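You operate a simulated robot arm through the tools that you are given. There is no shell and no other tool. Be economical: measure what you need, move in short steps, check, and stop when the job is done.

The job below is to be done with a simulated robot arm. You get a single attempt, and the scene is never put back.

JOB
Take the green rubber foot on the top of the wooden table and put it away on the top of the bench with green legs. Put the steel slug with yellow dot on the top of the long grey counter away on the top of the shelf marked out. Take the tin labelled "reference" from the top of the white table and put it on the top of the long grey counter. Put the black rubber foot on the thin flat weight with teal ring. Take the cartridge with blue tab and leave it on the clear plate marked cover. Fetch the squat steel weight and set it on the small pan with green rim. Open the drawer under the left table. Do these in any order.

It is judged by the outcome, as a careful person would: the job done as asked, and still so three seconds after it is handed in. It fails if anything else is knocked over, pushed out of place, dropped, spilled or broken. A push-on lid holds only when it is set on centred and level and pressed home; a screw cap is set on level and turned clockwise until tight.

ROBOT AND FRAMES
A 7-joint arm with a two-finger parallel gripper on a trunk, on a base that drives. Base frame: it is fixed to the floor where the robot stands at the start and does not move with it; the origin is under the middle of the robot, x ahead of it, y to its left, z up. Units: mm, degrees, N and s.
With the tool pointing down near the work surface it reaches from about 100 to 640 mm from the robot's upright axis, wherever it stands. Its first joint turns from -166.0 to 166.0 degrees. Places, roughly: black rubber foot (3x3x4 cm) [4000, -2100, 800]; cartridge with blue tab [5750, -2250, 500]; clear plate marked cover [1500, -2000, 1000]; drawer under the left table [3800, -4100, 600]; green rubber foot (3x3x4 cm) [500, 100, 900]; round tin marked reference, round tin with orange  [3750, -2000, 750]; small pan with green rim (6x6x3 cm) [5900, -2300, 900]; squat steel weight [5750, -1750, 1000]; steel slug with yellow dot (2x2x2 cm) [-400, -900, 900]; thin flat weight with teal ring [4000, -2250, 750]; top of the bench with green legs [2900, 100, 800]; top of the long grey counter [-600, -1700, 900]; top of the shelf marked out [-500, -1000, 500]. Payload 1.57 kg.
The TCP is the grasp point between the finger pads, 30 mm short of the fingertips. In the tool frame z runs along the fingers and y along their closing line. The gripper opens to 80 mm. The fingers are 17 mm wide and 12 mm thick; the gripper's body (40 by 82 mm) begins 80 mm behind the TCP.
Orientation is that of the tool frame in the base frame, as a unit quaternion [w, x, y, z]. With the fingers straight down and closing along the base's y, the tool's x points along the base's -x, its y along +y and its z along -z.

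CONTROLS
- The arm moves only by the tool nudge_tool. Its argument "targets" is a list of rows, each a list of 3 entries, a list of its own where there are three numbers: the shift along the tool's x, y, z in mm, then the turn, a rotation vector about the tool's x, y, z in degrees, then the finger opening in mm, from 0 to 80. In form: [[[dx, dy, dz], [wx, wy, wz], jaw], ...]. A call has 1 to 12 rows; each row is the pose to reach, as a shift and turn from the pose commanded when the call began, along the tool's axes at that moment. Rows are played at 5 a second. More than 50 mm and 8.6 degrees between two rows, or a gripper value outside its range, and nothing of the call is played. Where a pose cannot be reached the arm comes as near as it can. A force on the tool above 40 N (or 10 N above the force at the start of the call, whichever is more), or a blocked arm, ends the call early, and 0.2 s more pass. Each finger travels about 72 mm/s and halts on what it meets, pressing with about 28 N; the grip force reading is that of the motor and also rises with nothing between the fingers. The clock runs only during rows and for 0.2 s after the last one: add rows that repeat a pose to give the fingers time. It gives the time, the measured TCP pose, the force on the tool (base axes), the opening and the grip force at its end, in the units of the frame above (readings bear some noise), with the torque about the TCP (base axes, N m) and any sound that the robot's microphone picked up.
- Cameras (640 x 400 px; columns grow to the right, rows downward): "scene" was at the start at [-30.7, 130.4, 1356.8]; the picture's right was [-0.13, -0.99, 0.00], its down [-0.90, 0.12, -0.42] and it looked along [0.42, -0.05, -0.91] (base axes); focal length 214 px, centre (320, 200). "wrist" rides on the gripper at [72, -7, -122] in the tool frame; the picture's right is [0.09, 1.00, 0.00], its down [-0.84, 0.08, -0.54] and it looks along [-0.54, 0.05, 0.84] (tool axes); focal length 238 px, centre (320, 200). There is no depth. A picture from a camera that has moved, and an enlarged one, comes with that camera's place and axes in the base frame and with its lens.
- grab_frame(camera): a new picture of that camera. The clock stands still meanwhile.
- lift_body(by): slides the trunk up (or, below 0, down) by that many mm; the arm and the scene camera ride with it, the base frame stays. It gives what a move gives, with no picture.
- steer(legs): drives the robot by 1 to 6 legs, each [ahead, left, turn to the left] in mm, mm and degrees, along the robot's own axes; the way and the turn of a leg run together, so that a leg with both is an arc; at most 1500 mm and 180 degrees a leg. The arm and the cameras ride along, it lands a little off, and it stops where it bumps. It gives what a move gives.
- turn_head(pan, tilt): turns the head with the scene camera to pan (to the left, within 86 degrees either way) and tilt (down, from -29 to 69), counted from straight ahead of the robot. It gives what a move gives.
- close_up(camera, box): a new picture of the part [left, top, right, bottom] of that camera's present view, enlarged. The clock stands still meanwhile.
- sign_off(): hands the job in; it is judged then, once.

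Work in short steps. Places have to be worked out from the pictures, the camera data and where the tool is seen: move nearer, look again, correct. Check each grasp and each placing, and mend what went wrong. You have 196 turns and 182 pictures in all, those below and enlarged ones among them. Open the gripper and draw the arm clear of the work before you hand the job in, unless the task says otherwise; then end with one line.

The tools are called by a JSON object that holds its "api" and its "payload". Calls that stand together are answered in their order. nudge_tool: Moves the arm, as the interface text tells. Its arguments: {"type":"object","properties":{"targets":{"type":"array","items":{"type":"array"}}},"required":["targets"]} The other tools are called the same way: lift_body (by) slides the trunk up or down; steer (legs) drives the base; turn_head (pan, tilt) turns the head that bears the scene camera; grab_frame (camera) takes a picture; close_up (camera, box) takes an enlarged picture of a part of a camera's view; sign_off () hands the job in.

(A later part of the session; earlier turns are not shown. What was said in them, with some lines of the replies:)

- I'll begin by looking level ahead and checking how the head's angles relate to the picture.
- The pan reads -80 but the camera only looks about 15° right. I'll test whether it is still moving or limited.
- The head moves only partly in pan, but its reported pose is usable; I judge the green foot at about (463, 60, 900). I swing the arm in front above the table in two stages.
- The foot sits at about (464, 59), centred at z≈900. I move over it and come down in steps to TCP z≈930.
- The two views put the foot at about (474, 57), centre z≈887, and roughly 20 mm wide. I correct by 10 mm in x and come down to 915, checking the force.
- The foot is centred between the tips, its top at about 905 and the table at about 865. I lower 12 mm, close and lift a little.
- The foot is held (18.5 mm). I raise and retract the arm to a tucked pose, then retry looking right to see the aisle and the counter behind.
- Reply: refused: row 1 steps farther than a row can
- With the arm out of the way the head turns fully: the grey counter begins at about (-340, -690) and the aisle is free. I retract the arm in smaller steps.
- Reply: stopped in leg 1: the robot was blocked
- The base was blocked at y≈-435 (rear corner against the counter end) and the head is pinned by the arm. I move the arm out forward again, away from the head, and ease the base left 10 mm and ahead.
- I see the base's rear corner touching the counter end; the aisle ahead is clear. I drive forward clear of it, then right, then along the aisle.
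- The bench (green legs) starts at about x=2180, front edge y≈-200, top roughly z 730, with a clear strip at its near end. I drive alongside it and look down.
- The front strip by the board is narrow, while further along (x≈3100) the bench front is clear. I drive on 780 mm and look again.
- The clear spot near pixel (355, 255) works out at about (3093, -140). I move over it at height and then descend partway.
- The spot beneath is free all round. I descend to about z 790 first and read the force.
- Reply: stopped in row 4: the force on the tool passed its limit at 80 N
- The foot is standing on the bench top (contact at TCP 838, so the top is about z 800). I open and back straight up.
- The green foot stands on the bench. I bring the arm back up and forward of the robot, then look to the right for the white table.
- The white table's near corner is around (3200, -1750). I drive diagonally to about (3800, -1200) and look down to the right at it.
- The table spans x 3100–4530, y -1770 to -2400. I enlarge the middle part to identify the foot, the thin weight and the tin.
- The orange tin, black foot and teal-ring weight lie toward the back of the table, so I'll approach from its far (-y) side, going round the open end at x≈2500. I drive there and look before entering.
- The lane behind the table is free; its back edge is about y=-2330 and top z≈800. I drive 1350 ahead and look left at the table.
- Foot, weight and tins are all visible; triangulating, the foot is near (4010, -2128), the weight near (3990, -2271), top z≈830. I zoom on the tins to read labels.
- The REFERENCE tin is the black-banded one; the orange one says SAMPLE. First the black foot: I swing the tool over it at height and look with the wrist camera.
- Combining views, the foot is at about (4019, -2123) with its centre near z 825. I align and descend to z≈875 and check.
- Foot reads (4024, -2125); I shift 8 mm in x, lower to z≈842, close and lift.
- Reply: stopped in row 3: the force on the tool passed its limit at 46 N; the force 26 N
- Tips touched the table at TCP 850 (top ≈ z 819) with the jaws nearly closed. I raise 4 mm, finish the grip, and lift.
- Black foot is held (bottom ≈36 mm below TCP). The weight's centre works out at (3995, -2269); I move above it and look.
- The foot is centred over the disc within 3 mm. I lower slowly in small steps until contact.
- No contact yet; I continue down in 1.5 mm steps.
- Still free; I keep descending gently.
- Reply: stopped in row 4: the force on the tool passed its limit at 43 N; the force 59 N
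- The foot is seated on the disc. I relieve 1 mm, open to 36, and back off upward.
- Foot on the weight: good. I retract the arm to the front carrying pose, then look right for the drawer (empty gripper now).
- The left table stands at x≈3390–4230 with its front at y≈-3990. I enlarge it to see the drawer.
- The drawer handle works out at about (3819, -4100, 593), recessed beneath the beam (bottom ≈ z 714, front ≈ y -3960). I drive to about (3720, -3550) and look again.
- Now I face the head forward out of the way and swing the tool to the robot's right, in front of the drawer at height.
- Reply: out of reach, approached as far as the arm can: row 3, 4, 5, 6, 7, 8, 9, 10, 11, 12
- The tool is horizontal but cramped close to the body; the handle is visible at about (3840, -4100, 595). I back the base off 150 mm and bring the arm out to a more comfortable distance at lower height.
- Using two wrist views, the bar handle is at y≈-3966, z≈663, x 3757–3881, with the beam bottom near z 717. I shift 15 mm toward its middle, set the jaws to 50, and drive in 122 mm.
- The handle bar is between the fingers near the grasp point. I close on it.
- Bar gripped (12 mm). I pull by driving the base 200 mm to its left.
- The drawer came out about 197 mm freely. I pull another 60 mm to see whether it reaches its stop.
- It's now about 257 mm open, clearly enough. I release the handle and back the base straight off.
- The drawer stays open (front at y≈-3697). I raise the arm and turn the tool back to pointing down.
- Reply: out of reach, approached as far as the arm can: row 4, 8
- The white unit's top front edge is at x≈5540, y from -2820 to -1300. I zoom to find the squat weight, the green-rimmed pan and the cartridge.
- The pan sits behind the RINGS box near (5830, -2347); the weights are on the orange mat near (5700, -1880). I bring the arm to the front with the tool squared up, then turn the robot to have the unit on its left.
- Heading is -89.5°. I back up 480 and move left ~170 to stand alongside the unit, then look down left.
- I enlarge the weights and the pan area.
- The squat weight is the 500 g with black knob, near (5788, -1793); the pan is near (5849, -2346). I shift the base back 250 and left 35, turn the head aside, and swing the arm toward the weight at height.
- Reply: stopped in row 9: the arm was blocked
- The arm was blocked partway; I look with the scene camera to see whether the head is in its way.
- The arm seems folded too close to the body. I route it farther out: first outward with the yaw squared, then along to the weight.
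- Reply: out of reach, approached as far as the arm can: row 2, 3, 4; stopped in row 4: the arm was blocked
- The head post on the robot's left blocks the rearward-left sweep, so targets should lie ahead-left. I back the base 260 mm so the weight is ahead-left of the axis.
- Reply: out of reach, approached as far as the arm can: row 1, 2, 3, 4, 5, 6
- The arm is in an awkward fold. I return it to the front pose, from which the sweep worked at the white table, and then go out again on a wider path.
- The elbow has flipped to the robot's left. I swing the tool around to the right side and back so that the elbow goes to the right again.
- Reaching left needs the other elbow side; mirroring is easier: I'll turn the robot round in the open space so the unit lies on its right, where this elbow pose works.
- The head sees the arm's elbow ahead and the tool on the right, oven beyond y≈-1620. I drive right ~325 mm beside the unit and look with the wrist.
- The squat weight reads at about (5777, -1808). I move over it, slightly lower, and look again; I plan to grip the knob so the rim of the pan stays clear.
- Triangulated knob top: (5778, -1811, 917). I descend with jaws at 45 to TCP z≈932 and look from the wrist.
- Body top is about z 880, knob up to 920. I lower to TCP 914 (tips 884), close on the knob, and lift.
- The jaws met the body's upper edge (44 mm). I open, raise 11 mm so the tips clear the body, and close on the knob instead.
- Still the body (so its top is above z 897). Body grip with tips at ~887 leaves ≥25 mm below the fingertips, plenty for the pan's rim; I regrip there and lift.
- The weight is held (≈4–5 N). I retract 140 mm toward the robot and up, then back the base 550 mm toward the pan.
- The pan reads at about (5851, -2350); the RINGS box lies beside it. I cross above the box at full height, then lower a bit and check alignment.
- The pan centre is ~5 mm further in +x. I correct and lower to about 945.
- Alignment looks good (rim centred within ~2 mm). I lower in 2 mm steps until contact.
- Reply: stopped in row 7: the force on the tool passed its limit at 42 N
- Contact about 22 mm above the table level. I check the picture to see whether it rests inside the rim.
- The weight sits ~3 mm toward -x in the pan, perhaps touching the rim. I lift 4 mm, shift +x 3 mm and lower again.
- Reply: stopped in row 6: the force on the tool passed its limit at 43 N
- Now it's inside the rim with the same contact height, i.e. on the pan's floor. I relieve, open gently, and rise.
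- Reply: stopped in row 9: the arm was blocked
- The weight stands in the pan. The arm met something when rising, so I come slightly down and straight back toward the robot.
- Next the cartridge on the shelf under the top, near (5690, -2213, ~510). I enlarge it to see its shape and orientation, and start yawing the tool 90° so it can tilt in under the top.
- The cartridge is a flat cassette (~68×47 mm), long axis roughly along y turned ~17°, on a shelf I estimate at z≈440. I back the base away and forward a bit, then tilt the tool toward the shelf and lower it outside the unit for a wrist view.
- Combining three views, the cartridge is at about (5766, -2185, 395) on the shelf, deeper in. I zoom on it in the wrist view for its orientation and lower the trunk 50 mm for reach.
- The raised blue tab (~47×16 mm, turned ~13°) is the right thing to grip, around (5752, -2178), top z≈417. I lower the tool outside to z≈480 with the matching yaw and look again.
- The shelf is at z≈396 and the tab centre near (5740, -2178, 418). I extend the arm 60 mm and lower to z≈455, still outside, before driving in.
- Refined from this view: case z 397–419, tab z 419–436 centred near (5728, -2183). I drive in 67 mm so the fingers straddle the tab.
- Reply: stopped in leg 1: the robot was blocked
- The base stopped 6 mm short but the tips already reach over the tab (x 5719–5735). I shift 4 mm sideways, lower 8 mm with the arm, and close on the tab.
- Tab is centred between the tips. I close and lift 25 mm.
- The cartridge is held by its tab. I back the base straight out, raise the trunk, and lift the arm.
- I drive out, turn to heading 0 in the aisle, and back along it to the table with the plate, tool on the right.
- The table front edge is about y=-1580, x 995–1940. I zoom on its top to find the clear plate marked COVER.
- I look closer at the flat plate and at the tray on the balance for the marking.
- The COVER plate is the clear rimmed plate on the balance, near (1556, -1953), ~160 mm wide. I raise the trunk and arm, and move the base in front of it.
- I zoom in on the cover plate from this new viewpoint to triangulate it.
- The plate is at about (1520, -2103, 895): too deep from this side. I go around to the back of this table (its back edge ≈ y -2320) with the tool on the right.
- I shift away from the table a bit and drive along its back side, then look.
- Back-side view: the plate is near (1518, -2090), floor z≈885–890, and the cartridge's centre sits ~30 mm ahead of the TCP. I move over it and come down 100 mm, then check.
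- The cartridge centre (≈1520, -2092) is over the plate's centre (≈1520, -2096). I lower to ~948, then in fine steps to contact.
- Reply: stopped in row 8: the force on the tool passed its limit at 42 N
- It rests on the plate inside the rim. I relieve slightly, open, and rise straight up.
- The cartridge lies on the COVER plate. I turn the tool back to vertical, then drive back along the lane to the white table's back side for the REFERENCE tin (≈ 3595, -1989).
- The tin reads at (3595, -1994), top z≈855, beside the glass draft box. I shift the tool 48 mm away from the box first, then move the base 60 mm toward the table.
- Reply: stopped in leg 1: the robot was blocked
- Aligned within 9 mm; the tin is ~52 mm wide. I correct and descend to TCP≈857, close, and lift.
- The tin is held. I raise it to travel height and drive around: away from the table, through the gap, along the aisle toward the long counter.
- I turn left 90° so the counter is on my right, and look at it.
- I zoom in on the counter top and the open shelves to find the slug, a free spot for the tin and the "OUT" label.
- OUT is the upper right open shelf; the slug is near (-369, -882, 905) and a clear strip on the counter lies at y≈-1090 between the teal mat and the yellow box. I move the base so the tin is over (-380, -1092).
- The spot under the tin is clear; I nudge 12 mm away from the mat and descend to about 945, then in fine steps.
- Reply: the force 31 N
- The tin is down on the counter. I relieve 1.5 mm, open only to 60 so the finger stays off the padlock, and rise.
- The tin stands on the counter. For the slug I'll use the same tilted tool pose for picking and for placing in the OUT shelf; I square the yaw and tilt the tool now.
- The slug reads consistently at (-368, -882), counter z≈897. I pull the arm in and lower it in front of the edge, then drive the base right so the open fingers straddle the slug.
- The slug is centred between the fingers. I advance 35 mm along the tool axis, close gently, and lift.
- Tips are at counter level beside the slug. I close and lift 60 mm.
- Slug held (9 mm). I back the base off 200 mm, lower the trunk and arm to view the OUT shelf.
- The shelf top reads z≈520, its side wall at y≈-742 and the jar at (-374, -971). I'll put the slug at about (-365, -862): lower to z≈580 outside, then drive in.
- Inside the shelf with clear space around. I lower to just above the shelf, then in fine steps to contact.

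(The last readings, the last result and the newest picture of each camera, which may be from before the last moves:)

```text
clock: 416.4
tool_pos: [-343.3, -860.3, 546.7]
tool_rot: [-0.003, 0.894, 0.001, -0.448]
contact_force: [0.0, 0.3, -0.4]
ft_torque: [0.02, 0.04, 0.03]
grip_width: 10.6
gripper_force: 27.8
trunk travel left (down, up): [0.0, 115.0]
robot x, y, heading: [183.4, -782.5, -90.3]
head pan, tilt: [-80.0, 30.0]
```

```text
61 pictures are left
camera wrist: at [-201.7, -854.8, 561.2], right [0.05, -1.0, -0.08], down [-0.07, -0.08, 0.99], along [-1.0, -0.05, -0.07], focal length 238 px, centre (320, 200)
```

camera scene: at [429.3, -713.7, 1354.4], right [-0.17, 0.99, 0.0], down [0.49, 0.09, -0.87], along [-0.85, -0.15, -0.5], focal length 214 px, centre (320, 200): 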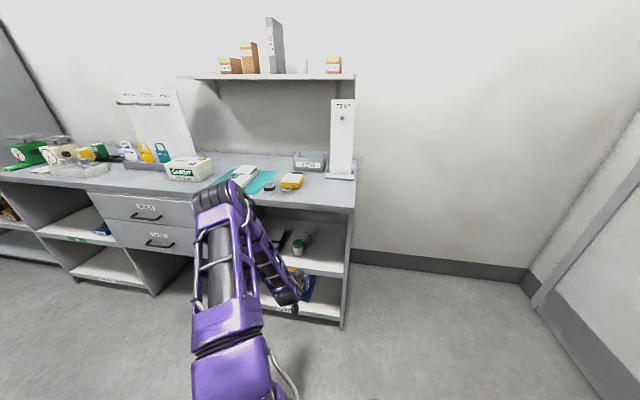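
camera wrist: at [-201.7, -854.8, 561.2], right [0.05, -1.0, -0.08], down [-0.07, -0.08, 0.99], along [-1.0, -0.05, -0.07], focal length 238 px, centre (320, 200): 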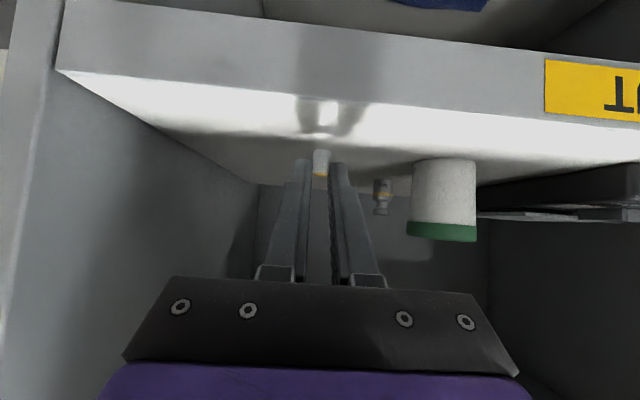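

No contact yet; continuing down in 1.5 mm steps.

{"api": "nudge_tool", "payload": {"targets": [[[1.2, 0, 0.9], [0, 0, 0], 2], [[2.4, 0, 1.8], [0, 0, 0], 2], [[3.6, 0, 2.7], [0, 0, 0], 2], [[4.8, 0, 3.6], [0, 0, 0], 2], [[6, 0, 4.5], [0, 0, 0], 2], [[7.2, 0, 5.4], [0, 0, 0], 2], [[8.4, 0, 6.3], [0, 0, 0], 2], [[9.6, 0, 7.2], [0, 0, 0], 2]]}}

{"api": "close_up", "payload": {"camera": "wrist", "box": [240, 100, 400, 200]}}

```text
clock: 418.2
tool_pos: [-341.7, -860.0, 534.2]
tool_rot: [-0.002, 0.894, 0.002, -0.448]
contact_force: [-0.5, -0.2, -0.5]
ft_torque: [-0.01, 0.0, -0.03]
grip_width: 10.2
gripper_force: 28.4
trunk travel left (down, up): [0.0, 115.0]
robot x, y, heading: [186.0, -783.6, -90.1]
head pan, tilt: [-80.0, 30.0]
```

```text
4.00 times, centred on (320, 150) of wrist
camera zoom: at [-201.5, -854.6, 549.3], right [0.05, -1.0, -0.08], down [-0.07, -0.08, 0.99], along [-1.0, -0.05, -0.07], focal length 953 px, centre (320, 400)
```

zoom: 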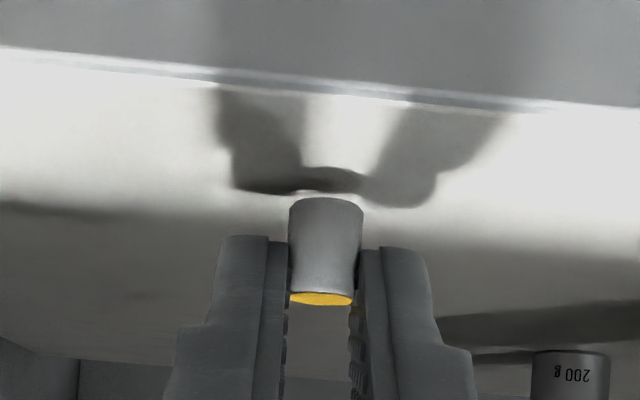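

The slug's bottom is just above its shadow; a few more millimetres.

{"api": "nudge_tool", "payload": {"targets": [[[1.2, 0, 0.9], [0, 0, 0], 2], [[2.4, 0, 1.8], [0, 0, 0], 2], [[3.6, 0, 2.7], [0, 0, 0], 2], [[4.8, 0, 3.6], [0, 0, 0], 2], [[6, 0, 4.5], [0, 0, 0], 2], [[7.2, 0, 5.4], [0, 0, 0], 2]]}}

{"api": "close_up", "payload": {"camera": "wrist", "box": [240, 100, 400, 200]}}

```text
clock: 419.6
tool_pos: [-343.6, -860.2, 526.8]
tool_rot: [-0.002, 0.893, 0.001, -0.45]
contact_force: [5.8, -1.6, 22.5]
ft_torque: [-0.05, 0.16, 0.01]
grip_width: 10.5
gripper_force: 27.9
trunk travel left (down, up): [0.0, 115.0]
robot x, y, heading: [185.8, -783.7, -90.2]
head pan, tilt: [-80.0, 30.0]
```

```text
4.00 times, centred on (320, 150) of wrist
camera zoom: at [-202.8, -854.6, 541.9], right [0.05, -1.0, -0.08], down [-0.06, -0.08, 0.99], along [-1.0, -0.05, -0.07], focal length 953 px, centre (320, 400)
```

zoom: 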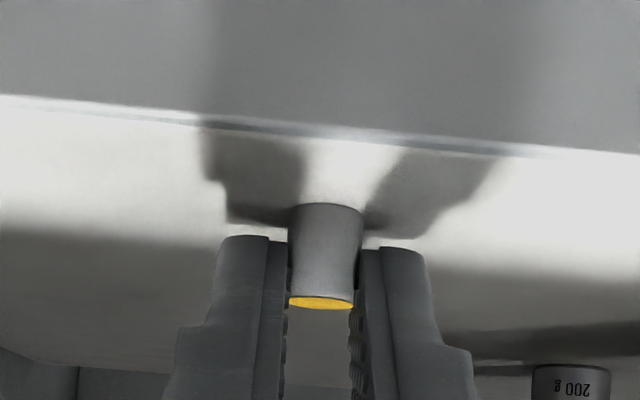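

Contact: the slug is standing on the OUT shelf. I relieve slightly, open, then rise above it before backing out.

{"api": "nudge_tool", "payload": {"targets": [[[-0.6, 0, -0.4], [0, 0, 0], 20], [[-0.6, 0, -0.4], [0, 0, 0], 36], [[-0.6, 0, -0.4], [0, 0, 0], 36], [[-12, 0, -9], [0, 0, 0], 36], [[-36, 0, -27], [0, 0, 0], 36], [[-60, 0, -45], [0, 0, 0], 36], [[-60, 0, -45], [0, 0, 0], 36]]}}

{"api": "steer", "payload": {"legs": [[0, 220, 0]]}}

{"api": "grab_frame", "payload": {"camera": "wrist"}}

```text
clock: 421.2
tool_pos: [-342.4, -861.5, 598.7]
tool_rot: [-0.004, 0.895, 0.0, -0.447]
contact_force: [-0.1, 0.3, 0.1]
ft_torque: [0.01, 0.0, 0.01]
grip_width: 36.2
gripper_force: 0.2
trunk travel left (down, up): [0.0, 115.0]
robot x, y, heading: [183.3, -782.3, -90.2]
head pan, tilt: [-80.0, 30.0]
```

```text
clock: 424.0
tool_pos: [-121.9, -861.0, 600.0]
tool_rot: [-0.003, 0.894, 0.001, -0.448]
contact_force: [0.3, 0.1, 0.0]
ft_torque: [0.03, -0.01, 0.01]
grip_width: 35.9
gripper_force: 0.1
trunk travel left (down, up): [0.0, 115.0]
robot x, y, heading: [403.3, -785.0, -90.1]
head pan, tilt: [-80.0, 30.0]
```

```text
58 pictures are left
camera wrist: at [19.2, -856.0, 615.3], right [0.05, -1.0, -0.08], down [-0.07, -0.08, 0.99], along [-1.0, -0.05, -0.07], focal length 238 px, centre (320, 200)
```

wrist: 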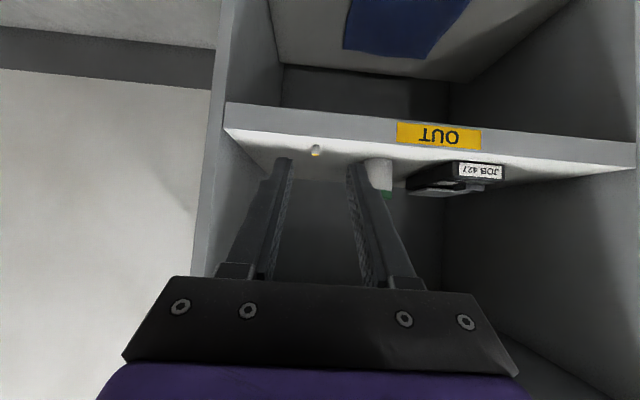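

I confirm the slug is upright, and pull the tool up to a clear pose.

{"api": "close_up", "payload": {"camera": "wrist", "box": [280, 120, 360, 170]}}

{"api": "lift_body", "payload": {"by": 115}}

{"api": "nudge_tool", "payload": {"targets": [[[-32, 0, -24], [0, 0, 0], 40], [[-64, 0, -48], [0, 0, 0], 40], [[-96, 0, -72], [0, 0, 0], 40], [[-128, 0, -96], [0, 0, 0], 40], [[-160, 0, -120], [0, 0, 0], 40], [[-192, 0, -144], [0, 0, 0], 40], [[-224, 0, -168], [0, 0, 0], 40], [[-256, 0, -192], [0, 0, 0], 40], [[-256, 0, -192], [0, 0, 0], 40]]}}

{"api": "grab_frame", "payload": {"camera": "scene"}}

```text
8.00 times, centred on (320, 145) of wrist
camera zoom: at [19.2, -856.0, 615.3], right [0.05, -1.0, -0.08], down [-0.07, -0.08, 0.99], along [-1.0, -0.05, -0.07], focal length 1907 px, centre (320, 640)
```

zoom: 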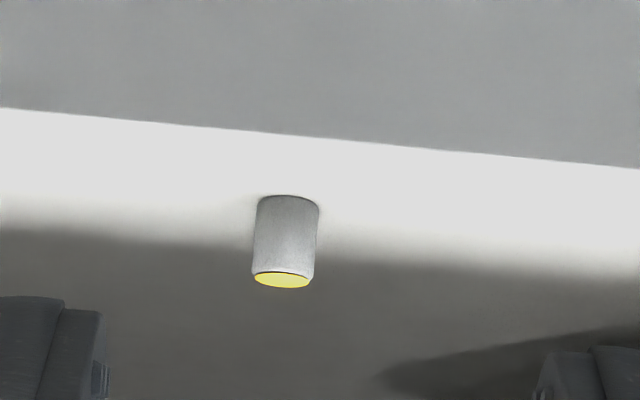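

```text
clock: 425.4
tool_pos: [-121.3, -861.0, 714.3]
tool_rot: [-0.003, 0.894, 0.001, -0.448]
contact_force: [0.0, -0.2, -0.3]
ft_torque: [0.0, 0.0, 0.0]
grip_width: 35.6
gripper_force: 0.1
trunk travel left (down, up): [-115.0, 0.0]
robot x, y, heading: [406.1, -783.3, -90.1]
head pan, tilt: [-80.0, 30.0]
```

```text
clock: 427.4
tool_pos: [-122.0, -863.6, 1034.8]
tool_rot: [-0.004, 0.894, 0.0, -0.448]
contact_force: [0.1, -0.5, -0.4]
ft_torque: [-0.01, 0.01, 0.0]
grip_width: 39.7
gripper_force: 0.1
trunk travel left (down, up): [-115.0, 0.0]
robot x, y, heading: [404.2, -786.3, -90.3]
head pan, tilt: [-80.0, 30.0]
```

```text
56 pictures are left
camera scene: at [455.8, -713.9, 1469.4], right [-0.17, 0.99, 0.0], down [0.49, 0.08, -0.87], along [-0.85, -0.15, -0.5], focal length 214 px, centre (320, 200)
```

scene: 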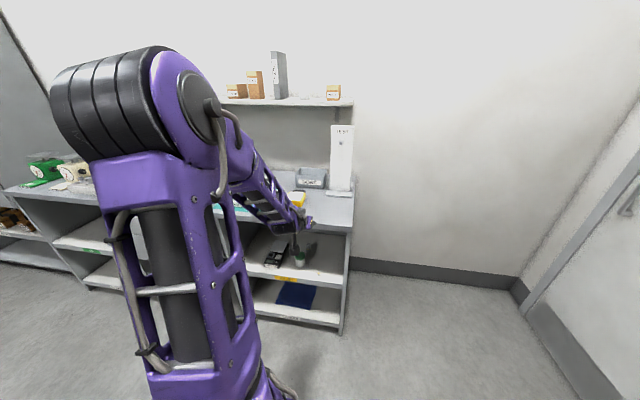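

The slug is upright on OUT. As a last check I drive back up the aisle to view the white table, since the base had touched it while reaching for the tin.

{"api": "steer", "payload": {"legs": [[230, 0, 0], [0, 1500, 0], [0, 1400, 0]]}}

{"api": "turn_head", "payload": {"pan": 35, "tilt": 25}}

{"api": "grab_frame", "payload": {"camera": "scene"}}

```text
clock: 456.5
tool_pos: [2771.3, -1107.4, 1035.0]
tool_rot: [-0.005, 0.894, -0.002, -0.448]
contact_force: [-0.3, 0.5, -0.7]
ft_torque: [0.01, -0.01, 0.0]
grip_width: 40.0
gripper_force: 0.0
trunk travel left (down, up): [-115.0, 0.0]
robot x, y, heading: [3300.3, -1032.3, -90.3]
head pan, tilt: [-80.0, 30.0]
```

```text
clock: 458.4
tool_pos: [2770.5, -1107.2, 1034.8]
tool_rot: [-0.004, 0.894, -0.002, -0.448]
contact_force: [-0.2, -0.6, 0.6]
ft_torque: [-0.01, -0.01, -0.03]
grip_width: 40.2
gripper_force: 0.1
trunk travel left (down, up): [-115.0, 0.0]
robot x, y, heading: [3301.3, -1033.4, -90.7]
head pan, tilt: [35.0, 25.0]
```

```text
55 pictures are left
camera scene: at [3490.9, -1022.5, 1477.4], right [-0.82, -0.57, 0.0], down [-0.24, 0.35, -0.91], along [0.51, -0.75, -0.42], focal length 214 px, centre (320, 200)
```

scene: 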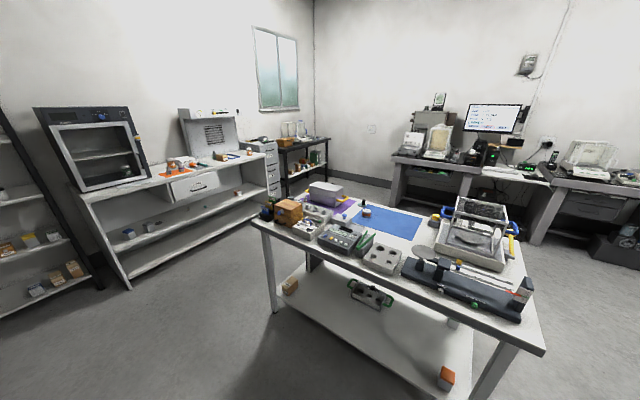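

{"api": "close_up", "payload": {"camera": "scene", "box": [300, 175, 460, 275]}}

{"api": "close_up", "payload": {"camera": "scene", "box": [380, 130, 480, 200]}}

{"api": "close_up", "payload": {"camera": "scene", "box": [140, 120, 270, 210]}}

```text
4.00 times, centred on (380, 225) of scene
camera zoom: at [3490.9, -1022.5, 1477.4], right [-0.82, -0.57, 0.0], down [-0.24, 0.35, -0.91], along [0.51, -0.75, -0.42], focal length 858 px, centre (80, 100)
```

zoom: 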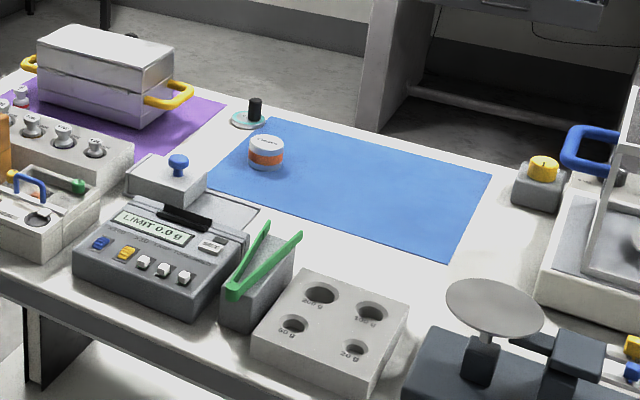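

```text
5.71 times, centred on (430, 165) of scene
camera zoom: at [3490.9, -1022.5, 1477.4], right [-0.82, -0.57, 0.0], down [-0.24, 0.35, -0.91], along [0.51, -0.75, -0.42], focal length 1226 px, centre (-309, 400)
```

zoom: 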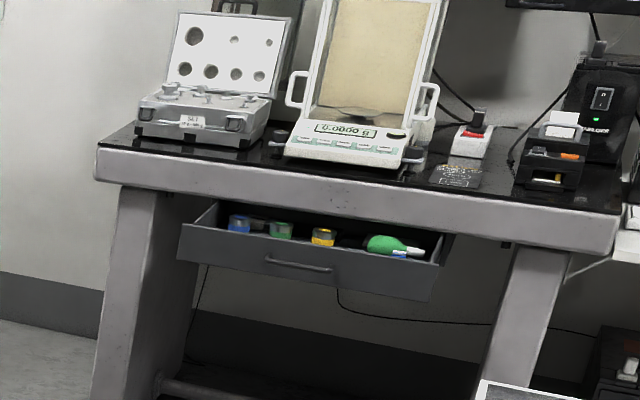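

```text
4.44 times, centred on (205, 165) of scene
camera zoom: at [3490.9, -1022.5, 1477.4], right [-0.82, -0.57, 0.0], down [-0.24, 0.35, -0.91], along [0.51, -0.75, -0.42], focal length 953 px, centre (831, 356)
```

zoom: 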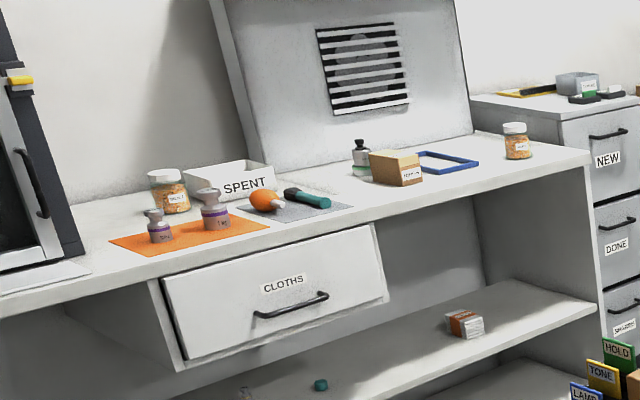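

The foot stands on the weight, the drawer is open, and the squat weight is in the pan. Nothing looks disturbed, the gripper is open and the arm is clear, so I hand the job in.

{"api": "sign_off", "payload": {}}

```text
The job is handed in.
```

All seven tasks are done and the job is handed in. I saw each result in a picture after placing it, and on a last look the foot, the drawer and the squat weight were still in place.
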